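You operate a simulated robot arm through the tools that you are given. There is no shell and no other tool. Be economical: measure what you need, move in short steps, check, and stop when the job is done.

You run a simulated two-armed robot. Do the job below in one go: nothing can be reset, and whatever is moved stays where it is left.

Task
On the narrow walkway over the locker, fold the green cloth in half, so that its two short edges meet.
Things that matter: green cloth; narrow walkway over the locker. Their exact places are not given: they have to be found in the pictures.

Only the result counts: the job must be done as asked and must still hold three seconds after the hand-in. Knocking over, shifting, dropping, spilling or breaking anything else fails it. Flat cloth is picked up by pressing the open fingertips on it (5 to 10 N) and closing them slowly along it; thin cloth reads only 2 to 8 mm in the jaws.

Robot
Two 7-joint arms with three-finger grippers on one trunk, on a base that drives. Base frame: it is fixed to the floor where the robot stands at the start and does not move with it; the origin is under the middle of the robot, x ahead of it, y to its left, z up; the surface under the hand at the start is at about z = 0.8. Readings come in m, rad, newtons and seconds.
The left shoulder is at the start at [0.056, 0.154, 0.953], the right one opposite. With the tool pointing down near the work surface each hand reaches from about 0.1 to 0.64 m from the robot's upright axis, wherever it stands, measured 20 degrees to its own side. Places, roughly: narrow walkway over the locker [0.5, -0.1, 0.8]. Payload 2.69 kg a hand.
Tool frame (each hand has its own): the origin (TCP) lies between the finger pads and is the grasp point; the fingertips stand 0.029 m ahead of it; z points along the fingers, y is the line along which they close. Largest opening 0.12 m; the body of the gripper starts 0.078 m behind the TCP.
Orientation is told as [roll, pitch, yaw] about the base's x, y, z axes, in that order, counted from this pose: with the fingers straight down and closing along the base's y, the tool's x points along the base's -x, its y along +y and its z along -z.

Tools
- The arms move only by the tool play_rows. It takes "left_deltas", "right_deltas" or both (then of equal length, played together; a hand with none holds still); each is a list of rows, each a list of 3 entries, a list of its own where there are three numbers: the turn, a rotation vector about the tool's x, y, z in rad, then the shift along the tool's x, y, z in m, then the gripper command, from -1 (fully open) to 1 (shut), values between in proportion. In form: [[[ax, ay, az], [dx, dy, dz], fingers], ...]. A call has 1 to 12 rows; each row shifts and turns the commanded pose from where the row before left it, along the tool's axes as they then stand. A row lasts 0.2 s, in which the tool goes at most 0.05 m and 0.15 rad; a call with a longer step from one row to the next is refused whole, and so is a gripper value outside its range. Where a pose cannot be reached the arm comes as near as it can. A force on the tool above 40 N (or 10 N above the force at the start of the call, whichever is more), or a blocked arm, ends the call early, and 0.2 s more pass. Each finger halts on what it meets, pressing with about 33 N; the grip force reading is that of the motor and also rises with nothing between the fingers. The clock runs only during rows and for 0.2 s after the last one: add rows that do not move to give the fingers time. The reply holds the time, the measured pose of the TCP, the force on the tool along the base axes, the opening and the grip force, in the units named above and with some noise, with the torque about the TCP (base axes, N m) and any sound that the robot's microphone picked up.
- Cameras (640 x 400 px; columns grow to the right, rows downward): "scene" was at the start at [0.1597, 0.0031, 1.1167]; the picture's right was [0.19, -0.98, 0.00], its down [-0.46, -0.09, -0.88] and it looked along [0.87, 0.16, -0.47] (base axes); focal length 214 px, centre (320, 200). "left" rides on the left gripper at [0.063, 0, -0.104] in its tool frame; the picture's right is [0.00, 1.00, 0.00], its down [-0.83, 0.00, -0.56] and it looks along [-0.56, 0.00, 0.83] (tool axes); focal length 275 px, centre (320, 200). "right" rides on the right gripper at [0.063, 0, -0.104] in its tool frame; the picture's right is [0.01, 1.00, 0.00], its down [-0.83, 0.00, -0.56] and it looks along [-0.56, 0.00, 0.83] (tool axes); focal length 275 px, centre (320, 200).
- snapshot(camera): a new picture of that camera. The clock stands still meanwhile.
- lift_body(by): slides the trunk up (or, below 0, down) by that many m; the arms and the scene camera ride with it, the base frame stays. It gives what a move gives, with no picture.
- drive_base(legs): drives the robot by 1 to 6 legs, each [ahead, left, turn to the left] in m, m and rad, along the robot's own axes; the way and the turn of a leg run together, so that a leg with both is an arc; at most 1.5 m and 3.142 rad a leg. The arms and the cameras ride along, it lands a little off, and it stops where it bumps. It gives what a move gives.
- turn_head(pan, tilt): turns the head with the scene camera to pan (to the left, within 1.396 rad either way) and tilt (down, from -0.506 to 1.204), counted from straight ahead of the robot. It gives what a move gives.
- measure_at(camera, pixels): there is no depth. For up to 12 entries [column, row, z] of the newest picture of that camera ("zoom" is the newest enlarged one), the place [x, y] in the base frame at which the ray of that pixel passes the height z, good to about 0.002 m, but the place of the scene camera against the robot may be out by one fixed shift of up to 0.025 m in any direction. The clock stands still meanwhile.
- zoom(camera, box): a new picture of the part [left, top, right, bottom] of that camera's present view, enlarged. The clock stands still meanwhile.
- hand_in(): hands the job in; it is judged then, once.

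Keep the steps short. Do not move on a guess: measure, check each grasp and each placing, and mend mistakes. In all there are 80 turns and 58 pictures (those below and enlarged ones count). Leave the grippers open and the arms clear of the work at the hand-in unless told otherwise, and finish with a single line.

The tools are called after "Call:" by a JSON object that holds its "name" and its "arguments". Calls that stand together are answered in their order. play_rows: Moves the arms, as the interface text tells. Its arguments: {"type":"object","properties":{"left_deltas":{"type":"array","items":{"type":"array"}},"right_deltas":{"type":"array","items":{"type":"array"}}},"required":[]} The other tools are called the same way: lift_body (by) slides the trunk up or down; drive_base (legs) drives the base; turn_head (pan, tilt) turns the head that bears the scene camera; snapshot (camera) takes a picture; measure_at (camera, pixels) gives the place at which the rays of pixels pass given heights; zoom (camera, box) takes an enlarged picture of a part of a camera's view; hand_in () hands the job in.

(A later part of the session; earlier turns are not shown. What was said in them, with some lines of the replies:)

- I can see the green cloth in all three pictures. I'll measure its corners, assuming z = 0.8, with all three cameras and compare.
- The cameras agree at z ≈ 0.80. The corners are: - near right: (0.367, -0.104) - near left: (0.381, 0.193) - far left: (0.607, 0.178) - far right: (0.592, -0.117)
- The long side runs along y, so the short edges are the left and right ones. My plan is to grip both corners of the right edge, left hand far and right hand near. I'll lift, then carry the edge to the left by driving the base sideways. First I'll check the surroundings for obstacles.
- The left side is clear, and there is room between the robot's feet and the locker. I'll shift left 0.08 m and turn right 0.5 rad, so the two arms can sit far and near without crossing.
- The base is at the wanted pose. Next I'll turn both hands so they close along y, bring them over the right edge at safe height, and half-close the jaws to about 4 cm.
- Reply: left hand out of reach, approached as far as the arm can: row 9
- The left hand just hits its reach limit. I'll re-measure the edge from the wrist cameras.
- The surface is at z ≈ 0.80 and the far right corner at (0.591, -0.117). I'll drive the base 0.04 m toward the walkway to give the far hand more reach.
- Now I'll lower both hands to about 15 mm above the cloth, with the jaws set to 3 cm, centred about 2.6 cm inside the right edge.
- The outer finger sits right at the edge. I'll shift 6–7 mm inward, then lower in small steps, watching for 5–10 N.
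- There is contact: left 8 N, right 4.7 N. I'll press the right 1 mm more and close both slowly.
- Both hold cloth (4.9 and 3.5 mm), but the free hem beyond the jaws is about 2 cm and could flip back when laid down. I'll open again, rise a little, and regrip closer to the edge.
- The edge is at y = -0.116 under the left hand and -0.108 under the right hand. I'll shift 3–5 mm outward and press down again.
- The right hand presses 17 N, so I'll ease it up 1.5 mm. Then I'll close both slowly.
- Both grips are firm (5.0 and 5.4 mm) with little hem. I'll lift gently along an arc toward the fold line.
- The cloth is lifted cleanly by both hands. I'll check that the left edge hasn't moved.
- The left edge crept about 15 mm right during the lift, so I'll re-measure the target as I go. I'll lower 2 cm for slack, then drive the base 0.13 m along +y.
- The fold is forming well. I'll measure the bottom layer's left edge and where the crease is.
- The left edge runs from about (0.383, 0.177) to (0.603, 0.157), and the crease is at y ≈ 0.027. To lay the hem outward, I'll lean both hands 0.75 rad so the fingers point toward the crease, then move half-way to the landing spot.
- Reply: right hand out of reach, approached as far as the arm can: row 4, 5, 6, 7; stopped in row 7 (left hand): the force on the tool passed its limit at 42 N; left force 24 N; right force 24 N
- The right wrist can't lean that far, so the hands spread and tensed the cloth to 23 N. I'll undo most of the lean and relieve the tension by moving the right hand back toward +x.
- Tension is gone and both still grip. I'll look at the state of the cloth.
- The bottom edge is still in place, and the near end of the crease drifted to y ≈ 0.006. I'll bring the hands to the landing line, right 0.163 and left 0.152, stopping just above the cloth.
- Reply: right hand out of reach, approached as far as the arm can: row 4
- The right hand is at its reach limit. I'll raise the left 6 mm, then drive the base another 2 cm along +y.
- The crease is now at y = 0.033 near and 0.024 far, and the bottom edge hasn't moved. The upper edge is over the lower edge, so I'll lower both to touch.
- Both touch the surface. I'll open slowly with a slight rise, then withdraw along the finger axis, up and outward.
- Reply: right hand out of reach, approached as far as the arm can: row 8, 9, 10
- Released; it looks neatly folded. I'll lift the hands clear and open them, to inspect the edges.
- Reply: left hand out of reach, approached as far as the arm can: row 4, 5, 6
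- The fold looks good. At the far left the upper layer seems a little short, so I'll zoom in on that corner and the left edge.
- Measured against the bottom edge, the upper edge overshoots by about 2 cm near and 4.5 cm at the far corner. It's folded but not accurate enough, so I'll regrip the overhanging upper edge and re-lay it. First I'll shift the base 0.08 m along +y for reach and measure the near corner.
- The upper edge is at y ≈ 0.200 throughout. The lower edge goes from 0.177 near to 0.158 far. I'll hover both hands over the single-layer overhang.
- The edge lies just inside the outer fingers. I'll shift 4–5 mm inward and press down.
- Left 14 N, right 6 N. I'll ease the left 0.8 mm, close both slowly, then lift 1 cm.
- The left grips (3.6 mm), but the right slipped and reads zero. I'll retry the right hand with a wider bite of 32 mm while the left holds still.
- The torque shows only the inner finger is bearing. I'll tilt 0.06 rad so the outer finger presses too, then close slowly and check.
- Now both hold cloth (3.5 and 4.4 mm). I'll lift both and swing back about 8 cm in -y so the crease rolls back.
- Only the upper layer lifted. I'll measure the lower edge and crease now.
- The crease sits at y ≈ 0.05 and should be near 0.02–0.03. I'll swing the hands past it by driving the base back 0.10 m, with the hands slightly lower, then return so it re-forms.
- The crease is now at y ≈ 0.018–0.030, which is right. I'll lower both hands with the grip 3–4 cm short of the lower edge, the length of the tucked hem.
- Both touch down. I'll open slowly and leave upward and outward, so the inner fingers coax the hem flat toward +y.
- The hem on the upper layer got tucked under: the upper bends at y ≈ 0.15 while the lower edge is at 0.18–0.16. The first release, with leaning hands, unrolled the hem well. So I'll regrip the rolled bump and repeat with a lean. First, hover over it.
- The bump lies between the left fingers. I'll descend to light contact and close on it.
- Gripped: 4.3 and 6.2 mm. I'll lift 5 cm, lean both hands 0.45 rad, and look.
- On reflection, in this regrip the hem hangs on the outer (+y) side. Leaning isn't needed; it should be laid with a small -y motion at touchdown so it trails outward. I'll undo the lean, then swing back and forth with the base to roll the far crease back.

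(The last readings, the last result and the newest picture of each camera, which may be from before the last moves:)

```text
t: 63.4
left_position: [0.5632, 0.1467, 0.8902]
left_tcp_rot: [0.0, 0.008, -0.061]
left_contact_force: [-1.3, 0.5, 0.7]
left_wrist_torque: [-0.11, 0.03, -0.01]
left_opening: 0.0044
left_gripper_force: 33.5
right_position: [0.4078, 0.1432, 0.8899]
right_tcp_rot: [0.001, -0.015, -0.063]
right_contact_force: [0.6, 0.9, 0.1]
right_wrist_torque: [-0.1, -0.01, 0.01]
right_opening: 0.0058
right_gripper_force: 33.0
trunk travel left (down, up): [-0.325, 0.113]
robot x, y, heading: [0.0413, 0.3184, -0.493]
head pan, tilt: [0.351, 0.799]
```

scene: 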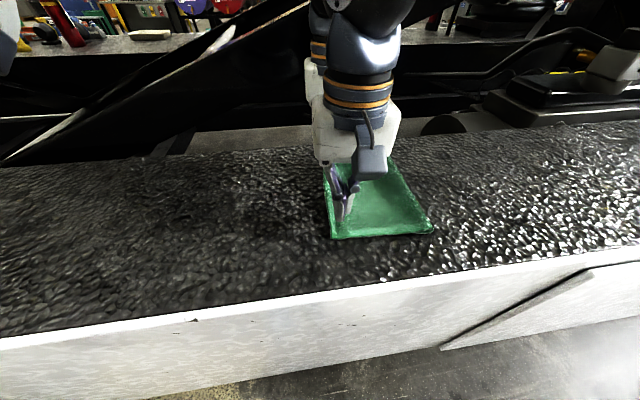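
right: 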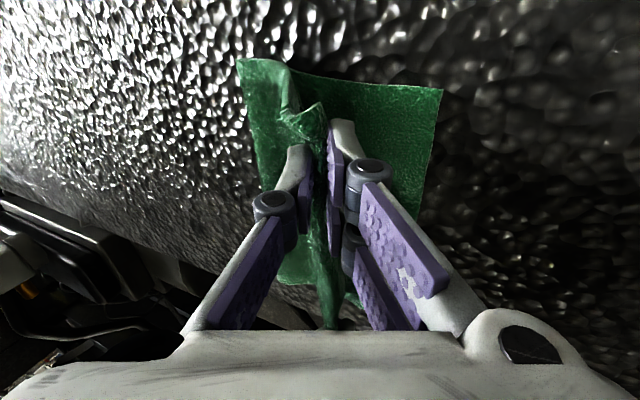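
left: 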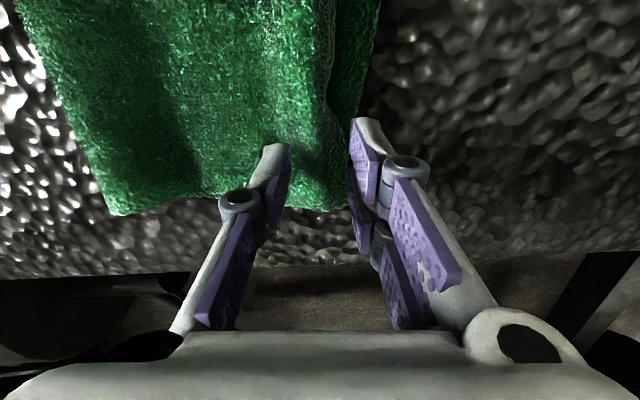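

Now I'll descend to about 1 cm, then sweep 2 cm in -y while touching down, so the hem trails outward.

Call:
{"name": "play_rows", "arguments": {"left_deltas": [[[0, 0, 0], [0, -0.001, 0.015], 1], [[0, 0, 0], [0, -0.001, 0.015], 1], [[0, 0, 0], [0, -0.001, 0.013], 1], [[0, 0, 0], [0, -0.005, 0.002], 1], [[0, 0, 0], [0, -0.005, 0.002], 1], [[0, 0, 0], [0, -0.005, 0.003], 1], [[0, 0, 0], [0, -0.003, 0.003], 1], [[0, 0, 0], [0, 0, 0], 1]], "right_deltas": [[[0, 0, 0], [0, 0.001, 0.015], 1], [[0, 0, 0], [0, 0.001, 0.015], 1], [[0, 0, 0], [0, 0.001, 0.013], 1], [[0, 0, 0], [0, -0.005, 0.002], 1], [[0, 0, 0], [0, -0.005, 0.002], 1], [[0, 0, 0], [0, -0.005, 0.003], 1], [[0, 0, 0], [0, -0.003, 0.003], 1], [[0, 0, 0], [0, 0, 0], 1]]}}

```text
t: 65.2
left_position: [0.5613, 0.1275, 0.8374]
left_tcp_rot: [0.002, 0.005, -0.059]
left_contact_force: [0.6, 2.5, 4.8]
left_wrist_torque: [0.03, -0.06, -0.04]
left_opening: 0.0043
left_gripper_force: 32.8
right_position: [0.4082, 0.1311, 0.837]
right_tcp_rot: [0.002, -0.016, -0.065]
right_contact_force: [0.7, 4.9, 8.5]
right_wrist_torque: [0.14, -0.04, 0.0]
right_opening: 0.0057
right_gripper_force: 33.0
trunk travel left (down, up): [-0.325, 0.113]
robot x, y, heading: [0.04, 0.3228, -0.491]
head pan, tilt: [0.351, 0.799]
```

Touchdown with a little outward friction, as wanted. I'll open slowly to 36 mm and withdraw straight up, then clear.

Call:
{"name": "play_rows", "arguments": {"left_deltas": [[[0, 0, 0], [0, 0, 0], 0.93], [[0, 0, 0], [0, 0, -0.001], 0.85], [[0, 0, 0], [0, 0, -0.001], 0.75], [[0, 0, 0], [0, 0, 0], 0.65], [[0, 0, 0], [0, 0, 0], 0.5], [[0, 0, 0], [0, 0, 0], 0.4], [[0, 0, 0], [0, 0, -0.01], 0.4], [[0, 0, 0], [0, 0, -0.02], 0.4], [[0, 0, 0], [0, 0, -0.04], 0.4], [[0, 0, 0], [0, 0, -0.04], 0.4]], "right_deltas": [[[0, 0, 0], [0, 0, -0.001], 0.93], [[0, 0, 0], [0, 0, -0.001], 0.85], [[0, 0, 0], [0, 0, -0.001], 0.75], [[0, 0, 0], [0, 0, 0], 0.65], [[0, 0, 0], [0, 0, 0], 0.5], [[0, 0, 0], [0, 0, 0], 0.4], [[0, 0, 0], [0, 0, -0.01], 0.4], [[0, 0, 0], [0, 0, -0.02], 0.4], [[0, 0, 0], [0, 0, -0.04], 0.4], [[0, 0, 0], [0, 0, -0.04], 0.4]]}}

Call:
{"name": "play_rows", "arguments": {"left_deltas": [[[0, 0, 0], [0, 0.03, -0.03], -1], [[0, 0, 0], [0, 0.04, 0], -1], [[0, 0, 0], [0, 0.045, 0], -1], [[0, 0, 0], [0, 0.045, 0], -1]], "right_deltas": [[[0, 0, 0], [0.008, 0, -0.04], -1], [[0, 0, 0], [0.009, 0, -0.045], -1], [[0, 0, 0], [0.01, 0, 0], -1], [[0, 0, 0], [0.01, 0, 0], -1]]}}

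Call:
{"name": "zoom", "arguments": {"camera": "right", "box": [220, 65, 420, 245]}}

```text
t: 67.4
left_position: [0.5612, 0.1265, 0.9467]
left_tcp_rot: [0.0, 0.009, -0.059]
left_contact_force: [0.7, 0.2, -0.2]
left_wrist_torque: [0.0, -0.01, -0.01]
left_opening: 0.0362
left_gripper_force: 0.0
right_position: [0.4058, 0.1291, 0.9484]
right_tcp_rot: [0.001, -0.015, -0.064]
right_contact_force: [-0.1, 0.6, -0.1]
right_wrist_torque: [0.02, 0.01, -0.03]
right_opening: 0.036
right_gripper_force: 0.1
trunk travel left (down, up): [-0.325, 0.113]
robot x, y, heading: [0.0392, 0.319, -0.495]
head pan, tilt: [0.351, 0.799]
```

```text
t: 68.4
left_position: [0.5708, 0.2879, 0.9779]
left_tcp_rot: [-0.001, 0.003, -0.061]
left_contact_force: [-0.1, 0.1, -0.3]
left_wrist_torque: [-0.05, 0.01, -0.01]
left_opening: 0.1201
left_gripper_force: 0.0
right_position: [0.3682, 0.1315, 1.0328]
right_tcp_rot: [0.001, -0.016, -0.063]
right_contact_force: [0.3, 0.3, -0.4]
right_wrist_torque: [0.01, 0.0, -0.02]
right_opening: 0.1201
right_gripper_force: 0.0
trunk travel left (down, up): [-0.325, 0.113]
robot x, y, heading: [0.0315, 0.3187, -0.495]
head pan, tilt: [0.351, 0.799]
```

```text
2.22 times, centred on (320, 155) of right
```

zoom: 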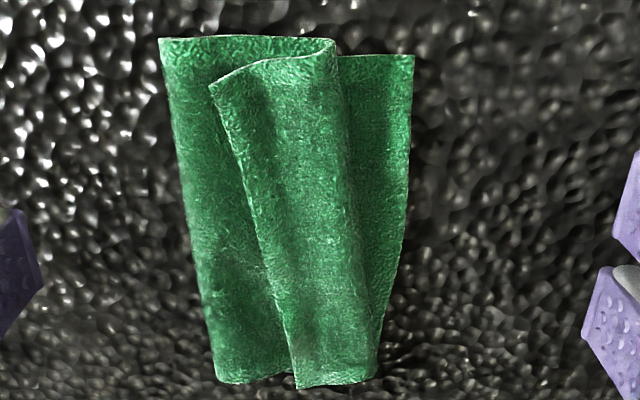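

The hem has now flopped back on top, with its free edge exposed. That's easy to reach. I'll measure it all from this zoom.

Call:
{"name": "measure_at", "arguments": {"camera": "zoom", "pixels": [[212, 83, 0.808], [232, 140, 0.807], [258, 220, 0.807], [280, 300, 0.807], [298, 387, 0.807], [335, 45, 0.808], [352, 200, 0.808], [376, 370, 0.806], [413, 57, 0.8], [405, 220, 0.8], [160, 40, 0.803], [220, 380, 0.803]]}}

```text
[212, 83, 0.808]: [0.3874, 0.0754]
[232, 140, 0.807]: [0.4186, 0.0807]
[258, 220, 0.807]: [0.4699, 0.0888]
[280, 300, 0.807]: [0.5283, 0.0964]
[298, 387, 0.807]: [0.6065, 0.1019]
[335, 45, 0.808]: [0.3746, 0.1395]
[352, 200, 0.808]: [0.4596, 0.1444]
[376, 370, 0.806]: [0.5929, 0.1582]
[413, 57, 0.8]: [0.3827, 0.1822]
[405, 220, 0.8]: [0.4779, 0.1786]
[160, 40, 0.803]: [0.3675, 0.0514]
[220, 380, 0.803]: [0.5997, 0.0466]
```

The flap edge runs from (0.387, 0.075) to (0.607, 0.102). I'll grip its two ends, just as in the first fold, and lay the edge outward onto the lower edge. First, hover.

Call:
{"name": "play_rows", "arguments": {"left_deltas": [[[0, 0, 0], [-0.001, -0.0431, 0.012], 0.567], [[0, 0, 0], [-0.001, -0.0431, 0.012], 0.567], [[0, 0, 0], [-0.001, -0.0431, 0.012], 0.567], [[0, 0, 0], [-0.0015, -0.0431, 0.012], 0.567], [[0, 0, 0], [0, 0, 0.039], 0.567], [[0, 0, 0], [0, 0, 0.037], 0.567], [[0, 0, 0], [0, 0, 0], 0.567]], "right_deltas": [[[0, 0, 0], [-0.01, -0.0085, 0.027], 0.567], [[0, 0, 0], [-0.01, -0.0085, 0.027], 0.567], [[0, 0, 0], [-0.01, -0.0085, 0.027], 0.567], [[0, 0, 0], [-0.009, -0.0085, 0.027], 0.567], [[0, 0, 0], [0, 0, 0.038], 0.567], [[0, 0, 0], [0, 0, 0.036], 0.567], [[0, 0, 0], [0, 0, 0], 0.567]]}}

```text
t: 70.0
left_position: [0.5622, 0.1164, 0.8502]
left_tcp_rot: [0.002, 0.007, -0.061]
left_contact_force: [0.6, -0.4, 0.7]
left_wrist_torque: [-0.04, 0.01, -0.04]
left_opening: 0.0261
left_gripper_force: 0.1
left hand out of reach, approached as far as the arm can: row 4
right_position: [0.4061, 0.0954, 0.8531]
right_tcp_rot: [0.001, -0.015, -0.063]
right_contact_force: [-0.1, 0.5, -0.5]
right_wrist_torque: [-0.04, 0.01, 0.0]
right_opening: 0.026
right_gripper_force: 0.0
trunk travel left (down, up): [-0.325, 0.113]
robot x, y, heading: [0.0358, 0.3205, -0.492]
head pan, tilt: [0.351, 0.799]
```

Both hover on target. I'll descend in small steps until there are a few newtons on the stack.

Call:
{"name": "play_rows", "arguments": {"left_deltas": [[[0, 0, 0], [0, 0, 0.006], 0.567], [[0, 0, 0], [0, 0, 0.004], 0.567], [[0, 0, 0], [0, 0, 0.003], 0.567], [[0, 0, 0], [0, 0, 0], 0.567]], "right_deltas": [[[0, 0, 0], [0, 0, 0.008], 0.567], [[0, 0, 0], [0, 0, 0.005], 0.567], [[0, 0, 0], [0, 0, 0.003], 0.567], [[0, 0, 0], [0, 0, 0], 0.567]]}}

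```text
t: 71.0
left_position: [0.5622, 0.1153, 0.8407]
left_tcp_rot: [0.0, 0.007, -0.062]
left_contact_force: [1.7, 0.2, 1.3]
left_wrist_torque: [0.01, -0.06, 0.01]
left_opening: 0.0259
left_gripper_force: 0.1
right_position: [0.4072, 0.0967, 0.8365]
right_tcp_rot: [0.003, -0.016, -0.063]
right_contact_force: [0.1, 0.7, 9.9]
right_wrist_torque: [0.14, 0.02, -0.01]
right_opening: 0.026
right_gripper_force: 0.1
trunk travel left (down, up): [-0.325, 0.113]
robot x, y, heading: [0.0398, 0.3186, -0.494]
head pan, tilt: [0.351, 0.799]
```

Right 10 N, mostly on the +y finger. I'll tilt right by -0.05 rad, press the left 2 mm more, and close slowly.

Call:
{"name": "play_rows", "arguments": {"left_deltas": [[[0, 0, 0], [0, 0, 0.002], 0.567], [[-0.03, 0, 0], [0, 0, 0.001], 0.567], [[0, 0, 0], [0, 0, 0], 0.61], [[0, 0, 0], [0, 0, 0], 0.66], [[0, 0, 0], [0, 0, 0], 0.71], [[0, 0, 0], [0, 0, 0], 0.76], [[0, 0, 0], [0, 0, 0], 0.81], [[0, 0, 0], [0, 0, 0], 0.86], [[0, 0, 0], [0, 0, 0], 0.91], [[0, 0, 0], [0, 0, 0], 0.96], [[0, 0, 0], [0, 0, 0], 1.0], [[0, 0, 0], [0, 0, 0], 1.0]], "right_deltas": [[[-0.05, 0, 0], [0, 0, 0], 0.567], [[0, 0, 0], [0, 0, 0], 0.567], [[0, 0, 0], [0, 0, 0], 0.61], [[0, 0, 0], [0, 0, 0], 0.66], [[0, 0, 0], [0, 0, 0], 0.71], [[0, 0, 0], [0, 0, 0], 0.76], [[0, 0, 0], [0, 0, 0], 0.81], [[0, 0, 0], [0, 0, 0], 0.86], [[0, 0, 0], [0, 0, 0], 0.91], [[0, 0, 0], [0, 0, 0], 0.96], [[0, 0, 0], [0, 0, 0], 1.0], [[0, 0, 0], [0, 0, 0], 1.0]]}}

```text
t: 73.6
left_position: [0.561, 0.1163, 0.8373]
left_tcp_rot: [0.031, 0.007, -0.06]
left_contact_force: [-0.1, 0.3, 2.6]
left_wrist_torque: [0.02, 0.01, -0.01]
left_opening: 0.0044
left_gripper_force: 33.1
right_position: [0.4069, 0.0943, 0.8362]
right_tcp_rot: [0.05, -0.016, -0.064]
right_contact_force: [-0.1, 1.8, 5.3]
right_wrist_torque: [0.04, 0.0, -0.02]
right_opening: 0.004
right_gripper_force: 33.5
trunk travel left (down, up): [-0.325, 0.113]
robot x, y, heading: [0.0362, 0.3192, -0.495]
head pan, tilt: [0.351, 0.799]
```

Both hold (4.4 and 4.0 mm). I'll lift 5.5 cm, line the hands up with the target edge by moving the right hand +4 cm, lean 0.3 rad, then swing back with the base.

Call:
{"name": "play_rows", "arguments": {"left_deltas": [[[0, 0, 0], [0, 0, -0.015], 1], [[0, 0, 0], [0, 0, -0.02], 1], [[0, 0, 0], [0, 0, -0.02], 1], [[0.15, 0, 0], [0, 0, 0], 1], [[0.15, 0, 0], [0, 0, 0], 1], [[0.03, 0, 0], [0, 0, 0], 1]], "right_deltas": [[[0, 0, 0], [0, 0, -0.015], 1], [[0, 0, 0], [0, 0.01, -0.02], 1], [[0, 0, 0], [0.001, 0.017, -0.02], 1], [[0.15, 0, 0], [0.001, 0.017, 0], 1], [[0.15, 0, 0], [0, 0, 0], 1], [[0.05, 0, 0], [0, 0, 0], 1]]}}

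Call:
{"name": "drive_base", "arguments": {"legs": [[0.062, -0.1144, 0]]}}

Call:
{"name": "drive_base", "arguments": {"legs": [[-0.062, 0.1144, 0]]}}

Call:
{"name": "snapshot", "arguments": {"camera": "right"}}

```text
t: 75.0
left_position: [0.5614, 0.1125, 0.893]
left_tcp_rot: [-0.3, 0.008, -0.057]
left_contact_force: [-1.0, 0.2, -0.9]
left_wrist_torque: [0.1, 0.02, -0.01]
left_opening: 0.004
left_gripper_force: 33.2
right_position: [0.406, 0.1362, 0.8936]
right_tcp_rot: [-0.299, -0.016, -0.063]
right_contact_force: [-0.4, -0.4, 0.7]
right_wrist_torque: [0.08, 0.0, 0.0]
right_opening: 0.0038
right_gripper_force: 32.9
trunk travel left (down, up): [-0.325, 0.113]
robot x, y, heading: [0.0388, 0.3239, -0.5]
head pan, tilt: [0.351, 0.799]
```

```text
t: 76.5
left_position: [0.5632, -0.0178, 0.8929]
left_tcp_rot: [-0.299, 0.008, -0.061]
left_contact_force: [-0.5, 0.7, 0.8]
left_wrist_torque: [0.09, 0.0, 0.02]
left_opening: 0.0046
left_gripper_force: 33.3
right_position: [0.4081, 0.0043, 0.8927]
right_tcp_rot: [-0.298, -0.015, -0.061]
right_contact_force: [-0.9, -0.5, -0.5]
right_wrist_torque: [0.1, 0.01, -0.04]
right_opening: 0.0041
right_gripper_force: 32.9
trunk travel left (down, up): [-0.325, 0.113]
robot x, y, heading: [0.0389, 0.1919, -0.492]
head pan, tilt: [0.351, 0.799]
```

```text
t: 78.0
left_position: [0.561, 0.1138, 0.892]
left_tcp_rot: [-0.3, 0.006, -0.061]
left_contact_force: [-0.2, 0.3, 1.0]
left_wrist_torque: [0.05, 0.02, 0.06]
left_opening: 0.0044
left_gripper_force: 32.5
right_position: [0.4074, 0.136, 0.8928]
right_tcp_rot: [-0.298, -0.016, -0.064]
right_contact_force: [0.9, -0.5, 0.9]
right_wrist_torque: [0.03, 0.0, -0.03]
right_opening: 0.004
right_gripper_force: 32.9
trunk travel left (down, up): [-0.325, 0.113]
robot x, y, heading: [0.0391, 0.3225, -0.497]
head pan, tilt: [0.351, 0.799]
```

```text
1 pictures are left
```

right: 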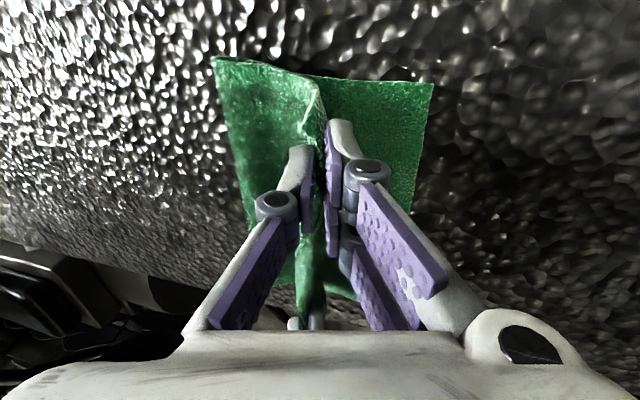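

Call:
{"name": "measure_at", "arguments": {"camera": "right", "pixels": [[433, 83, 0.8], [415, 190, 0.8], [213, 58, 0.803], [232, 140, 0.803], [250, 215, 0.803], [280, 275, 0.803]]}}

```text
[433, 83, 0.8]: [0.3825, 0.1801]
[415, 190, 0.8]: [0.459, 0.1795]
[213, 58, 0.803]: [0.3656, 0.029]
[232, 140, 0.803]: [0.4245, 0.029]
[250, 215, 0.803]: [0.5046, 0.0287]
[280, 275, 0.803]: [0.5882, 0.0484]
```

The crease is at y ≈ 0.029 and the lower edge at 0.18. I'll lower both to the landing line with a slight inward motion at touchdown, matching the first release that unrolled well.

Call:
{"name": "play_rows", "arguments": {"left_deltas": [[[0, 0, 0], [0, 0.0088, 0.009], 1], [[0, 0, 0], [0, 0.0088, 0.009], 1], [[0, 0, 0], [0, 0.0088, 0.009], 1], [[0, 0, 0], [0, 0.0088, 0.009], 1], [[0, 0, 0], [0, -0.0003, 0.0036], 1], [[0, 0, 0], [0, -0.0003, 0.0036], 1], [[0, 0, 0], [0, -0.0003, 0.0036], 1], [[0, 0, 0], [0, 0, 0], 1]], "right_deltas": [[[0, 0, 0], [0, 0.0082, 0.0095], 1], [[0, 0, 0], [0, 0.0082, 0.0095], 1], [[0, 0, 0], [0, 0.0082, 0.0095], 1], [[0, 0, 0], [0, 0.0082, 0.0095], 1], [[0, 0, 0], [0, -0.0003, 0.0036], 1], [[0, 0, 0], [0, -0.0003, 0.0036], 1], [[0, 0, 0], [0, -0.0003, 0.0036], 1], [[0, 0, 0], [0, 0, 0], 1]]}}

```text
t: 79.8
left_position: [0.5632, 0.1315, 0.839]
left_tcp_rot: [-0.299, 0.003, -0.06]
left_contact_force: [3.3, 0.5, 13.1]
left_wrist_torque: [0.06, -0.08, 0.0]
left_opening: 0.0041
left_gripper_force: 33.2
right_position: [0.4091, 0.1512, 0.8372]
right_tcp_rot: [-0.302, -0.016, -0.062]
right_contact_force: [1.1, 0.7, 1.9]
right_wrist_torque: [0.06, -0.04, 0.01]
right_opening: 0.0041
right_gripper_force: 32.8
trunk travel left (down, up): [-0.325, 0.113]
robot x, y, heading: [0.0393, 0.3194, -0.494]
head pan, tilt: [0.351, 0.799]
```

Contact on both. I'll release with the same sequence as the first time, then clear the hands.

Call:
{"name": "play_rows", "arguments": {"left_deltas": [[[0, 0, 0], [0, 0, -0.002], 0.93], [[0, 0, 0], [0, 0, -0.001], 0.85], [[0, 0, 0], [0, 0, -0.001], 0.8], [[0, 0, 0], [0, 0, -0.001], 0.75], [[0, 0, 0], [0, 0, 0], 0.75], [[0, 0, 0], [0, 0, -0.01], 0.7], [[0, 0, 0], [0, 0, -0.01], 0.7], [[0, 0, 0], [0, 0, -0.02], 0.7], [[0, 0, 0], [0, 0, -0.03], 0.7], [[0, 0, 0], [0, 0, -0.03], 0.7]], "right_deltas": [[[0, 0, 0], [0, 0, 0], 0.93], [[0, 0, 0], [0, 0, -0.001], 0.85], [[0, 0, 0], [0, 0, -0.001], 0.8], [[0, 0, 0], [0, 0, -0.001], 0.75], [[0, 0, 0], [0, 0, 0], 0.75], [[0, 0, 0], [0, 0, -0.01], 0.7], [[0, 0, 0], [0, 0, -0.01], 0.7], [[0, 0, 0], [0, 0, -0.02], 0.7], [[0, 0, 0], [0, 0, -0.03], 0.7], [[0, 0, 0], [0, 0, -0.03], 0.7]]}}

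Call:
{"name": "play_rows", "arguments": {"left_deltas": [[[0, 0, 0], [0, 0.03, -0.03], -1], [[-0.15, 0, 0], [0, 0.04, 0], -1], [[-0.15, 0, 0], [0, 0.045, 0], -1], [[0, 0, 0], [0, 0.045, 0], -1]], "right_deltas": [[[-0.15, 0, 0], [0.008, 0, -0.04], -1], [[-0.15, 0, 0], [0.009, -0.01, -0.04], -1], [[0, 0, 0], [0.01, -0.02, 0], -1], [[0, 0, 0], [0.01, -0.02, 0], -1]]}}

Call:
{"name": "zoom", "arguments": {"camera": "right", "box": [220, 65, 420, 245]}}

```text
t: 82.0
left_position: [0.5658, 0.1628, 0.9373]
left_tcp_rot: [-0.3, 0.008, -0.058]
left_contact_force: [0.5, -0.5, 0.3]
left_wrist_torque: [0.02, -0.01, -0.01]
left_opening: 0.0177
left_gripper_force: 0.1
right_position: [0.4084, 0.1835, 0.9358]
right_tcp_rot: [-0.299, -0.014, -0.064]
right_contact_force: [-0.2, 0.4, 0.6]
right_wrist_torque: [0.0, -0.02, 0.0]
right_opening: 0.0178
right_gripper_force: 0.0
trunk travel left (down, up): [-0.325, 0.113]
robot x, y, heading: [0.0381, 0.3195, -0.491]
head pan, tilt: [0.351, 0.799]
```

```text
t: 83.0
left_position: [0.576, 0.3288, 0.9409]
left_tcp_rot: [0.003, 0.007, -0.058]
left_contact_force: [-0.7, 0.7, 0.4]
left_wrist_torque: [0.01, 0.01, 0.01]
left_opening: 0.1199
left_gripper_force: 0.1
right_position: [0.3687, 0.1515, 1.0138]
right_tcp_rot: [0.0, -0.015, -0.065]
right_contact_force: [0.2, -0.2, 0.7]
right_wrist_torque: [-0.01, 0.0, 0.01]
right_opening: 0.1198
right_gripper_force: 0.1
trunk travel left (down, up): [-0.325, 0.113]
robot x, y, heading: [0.0408, 0.3196, -0.495]
head pan, tilt: [0.351, 0.799]
```

```text
2.22 times, centred on (320, 155) of right
```

zoom: 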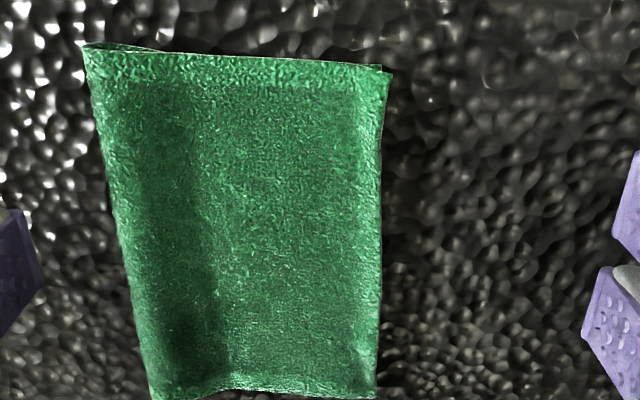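

That looks excellent: a clean fold with the edges together. I'll verify with measurements.

Call:
{"name": "measure_at", "arguments": {"camera": "zoom", "pixels": [[391, 73, 0.802], [381, 66, 0.8], [383, 150, 0.802], [380, 280, 0.802], [375, 398, 0.802], [84, 44, 0.804], [120, 230, 0.804], [150, 395, 0.804]]}}

```text
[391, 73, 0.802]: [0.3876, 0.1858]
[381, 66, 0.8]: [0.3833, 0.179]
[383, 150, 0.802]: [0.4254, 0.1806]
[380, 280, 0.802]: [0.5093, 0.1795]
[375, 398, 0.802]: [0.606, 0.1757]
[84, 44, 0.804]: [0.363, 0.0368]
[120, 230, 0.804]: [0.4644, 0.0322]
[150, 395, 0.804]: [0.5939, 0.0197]
```

The upper edge lies within about 5–7 mm of the lower edge at the near corner and along the middle. At the far corner it is about 1.5 cm past. The cloth is flat with a clean crease, nothing else was touched, the grippers are open and the arms are clear, so I'm handing in.

Call:
{"name": "hand_in", "arguments": {}}

```text
The job is handed in.
```

The green cloth is folded in half on the walkway with its short edges meeting to within about 7 mm along most of their length and about 1.5 cm at the far corner, and the job is handed in.
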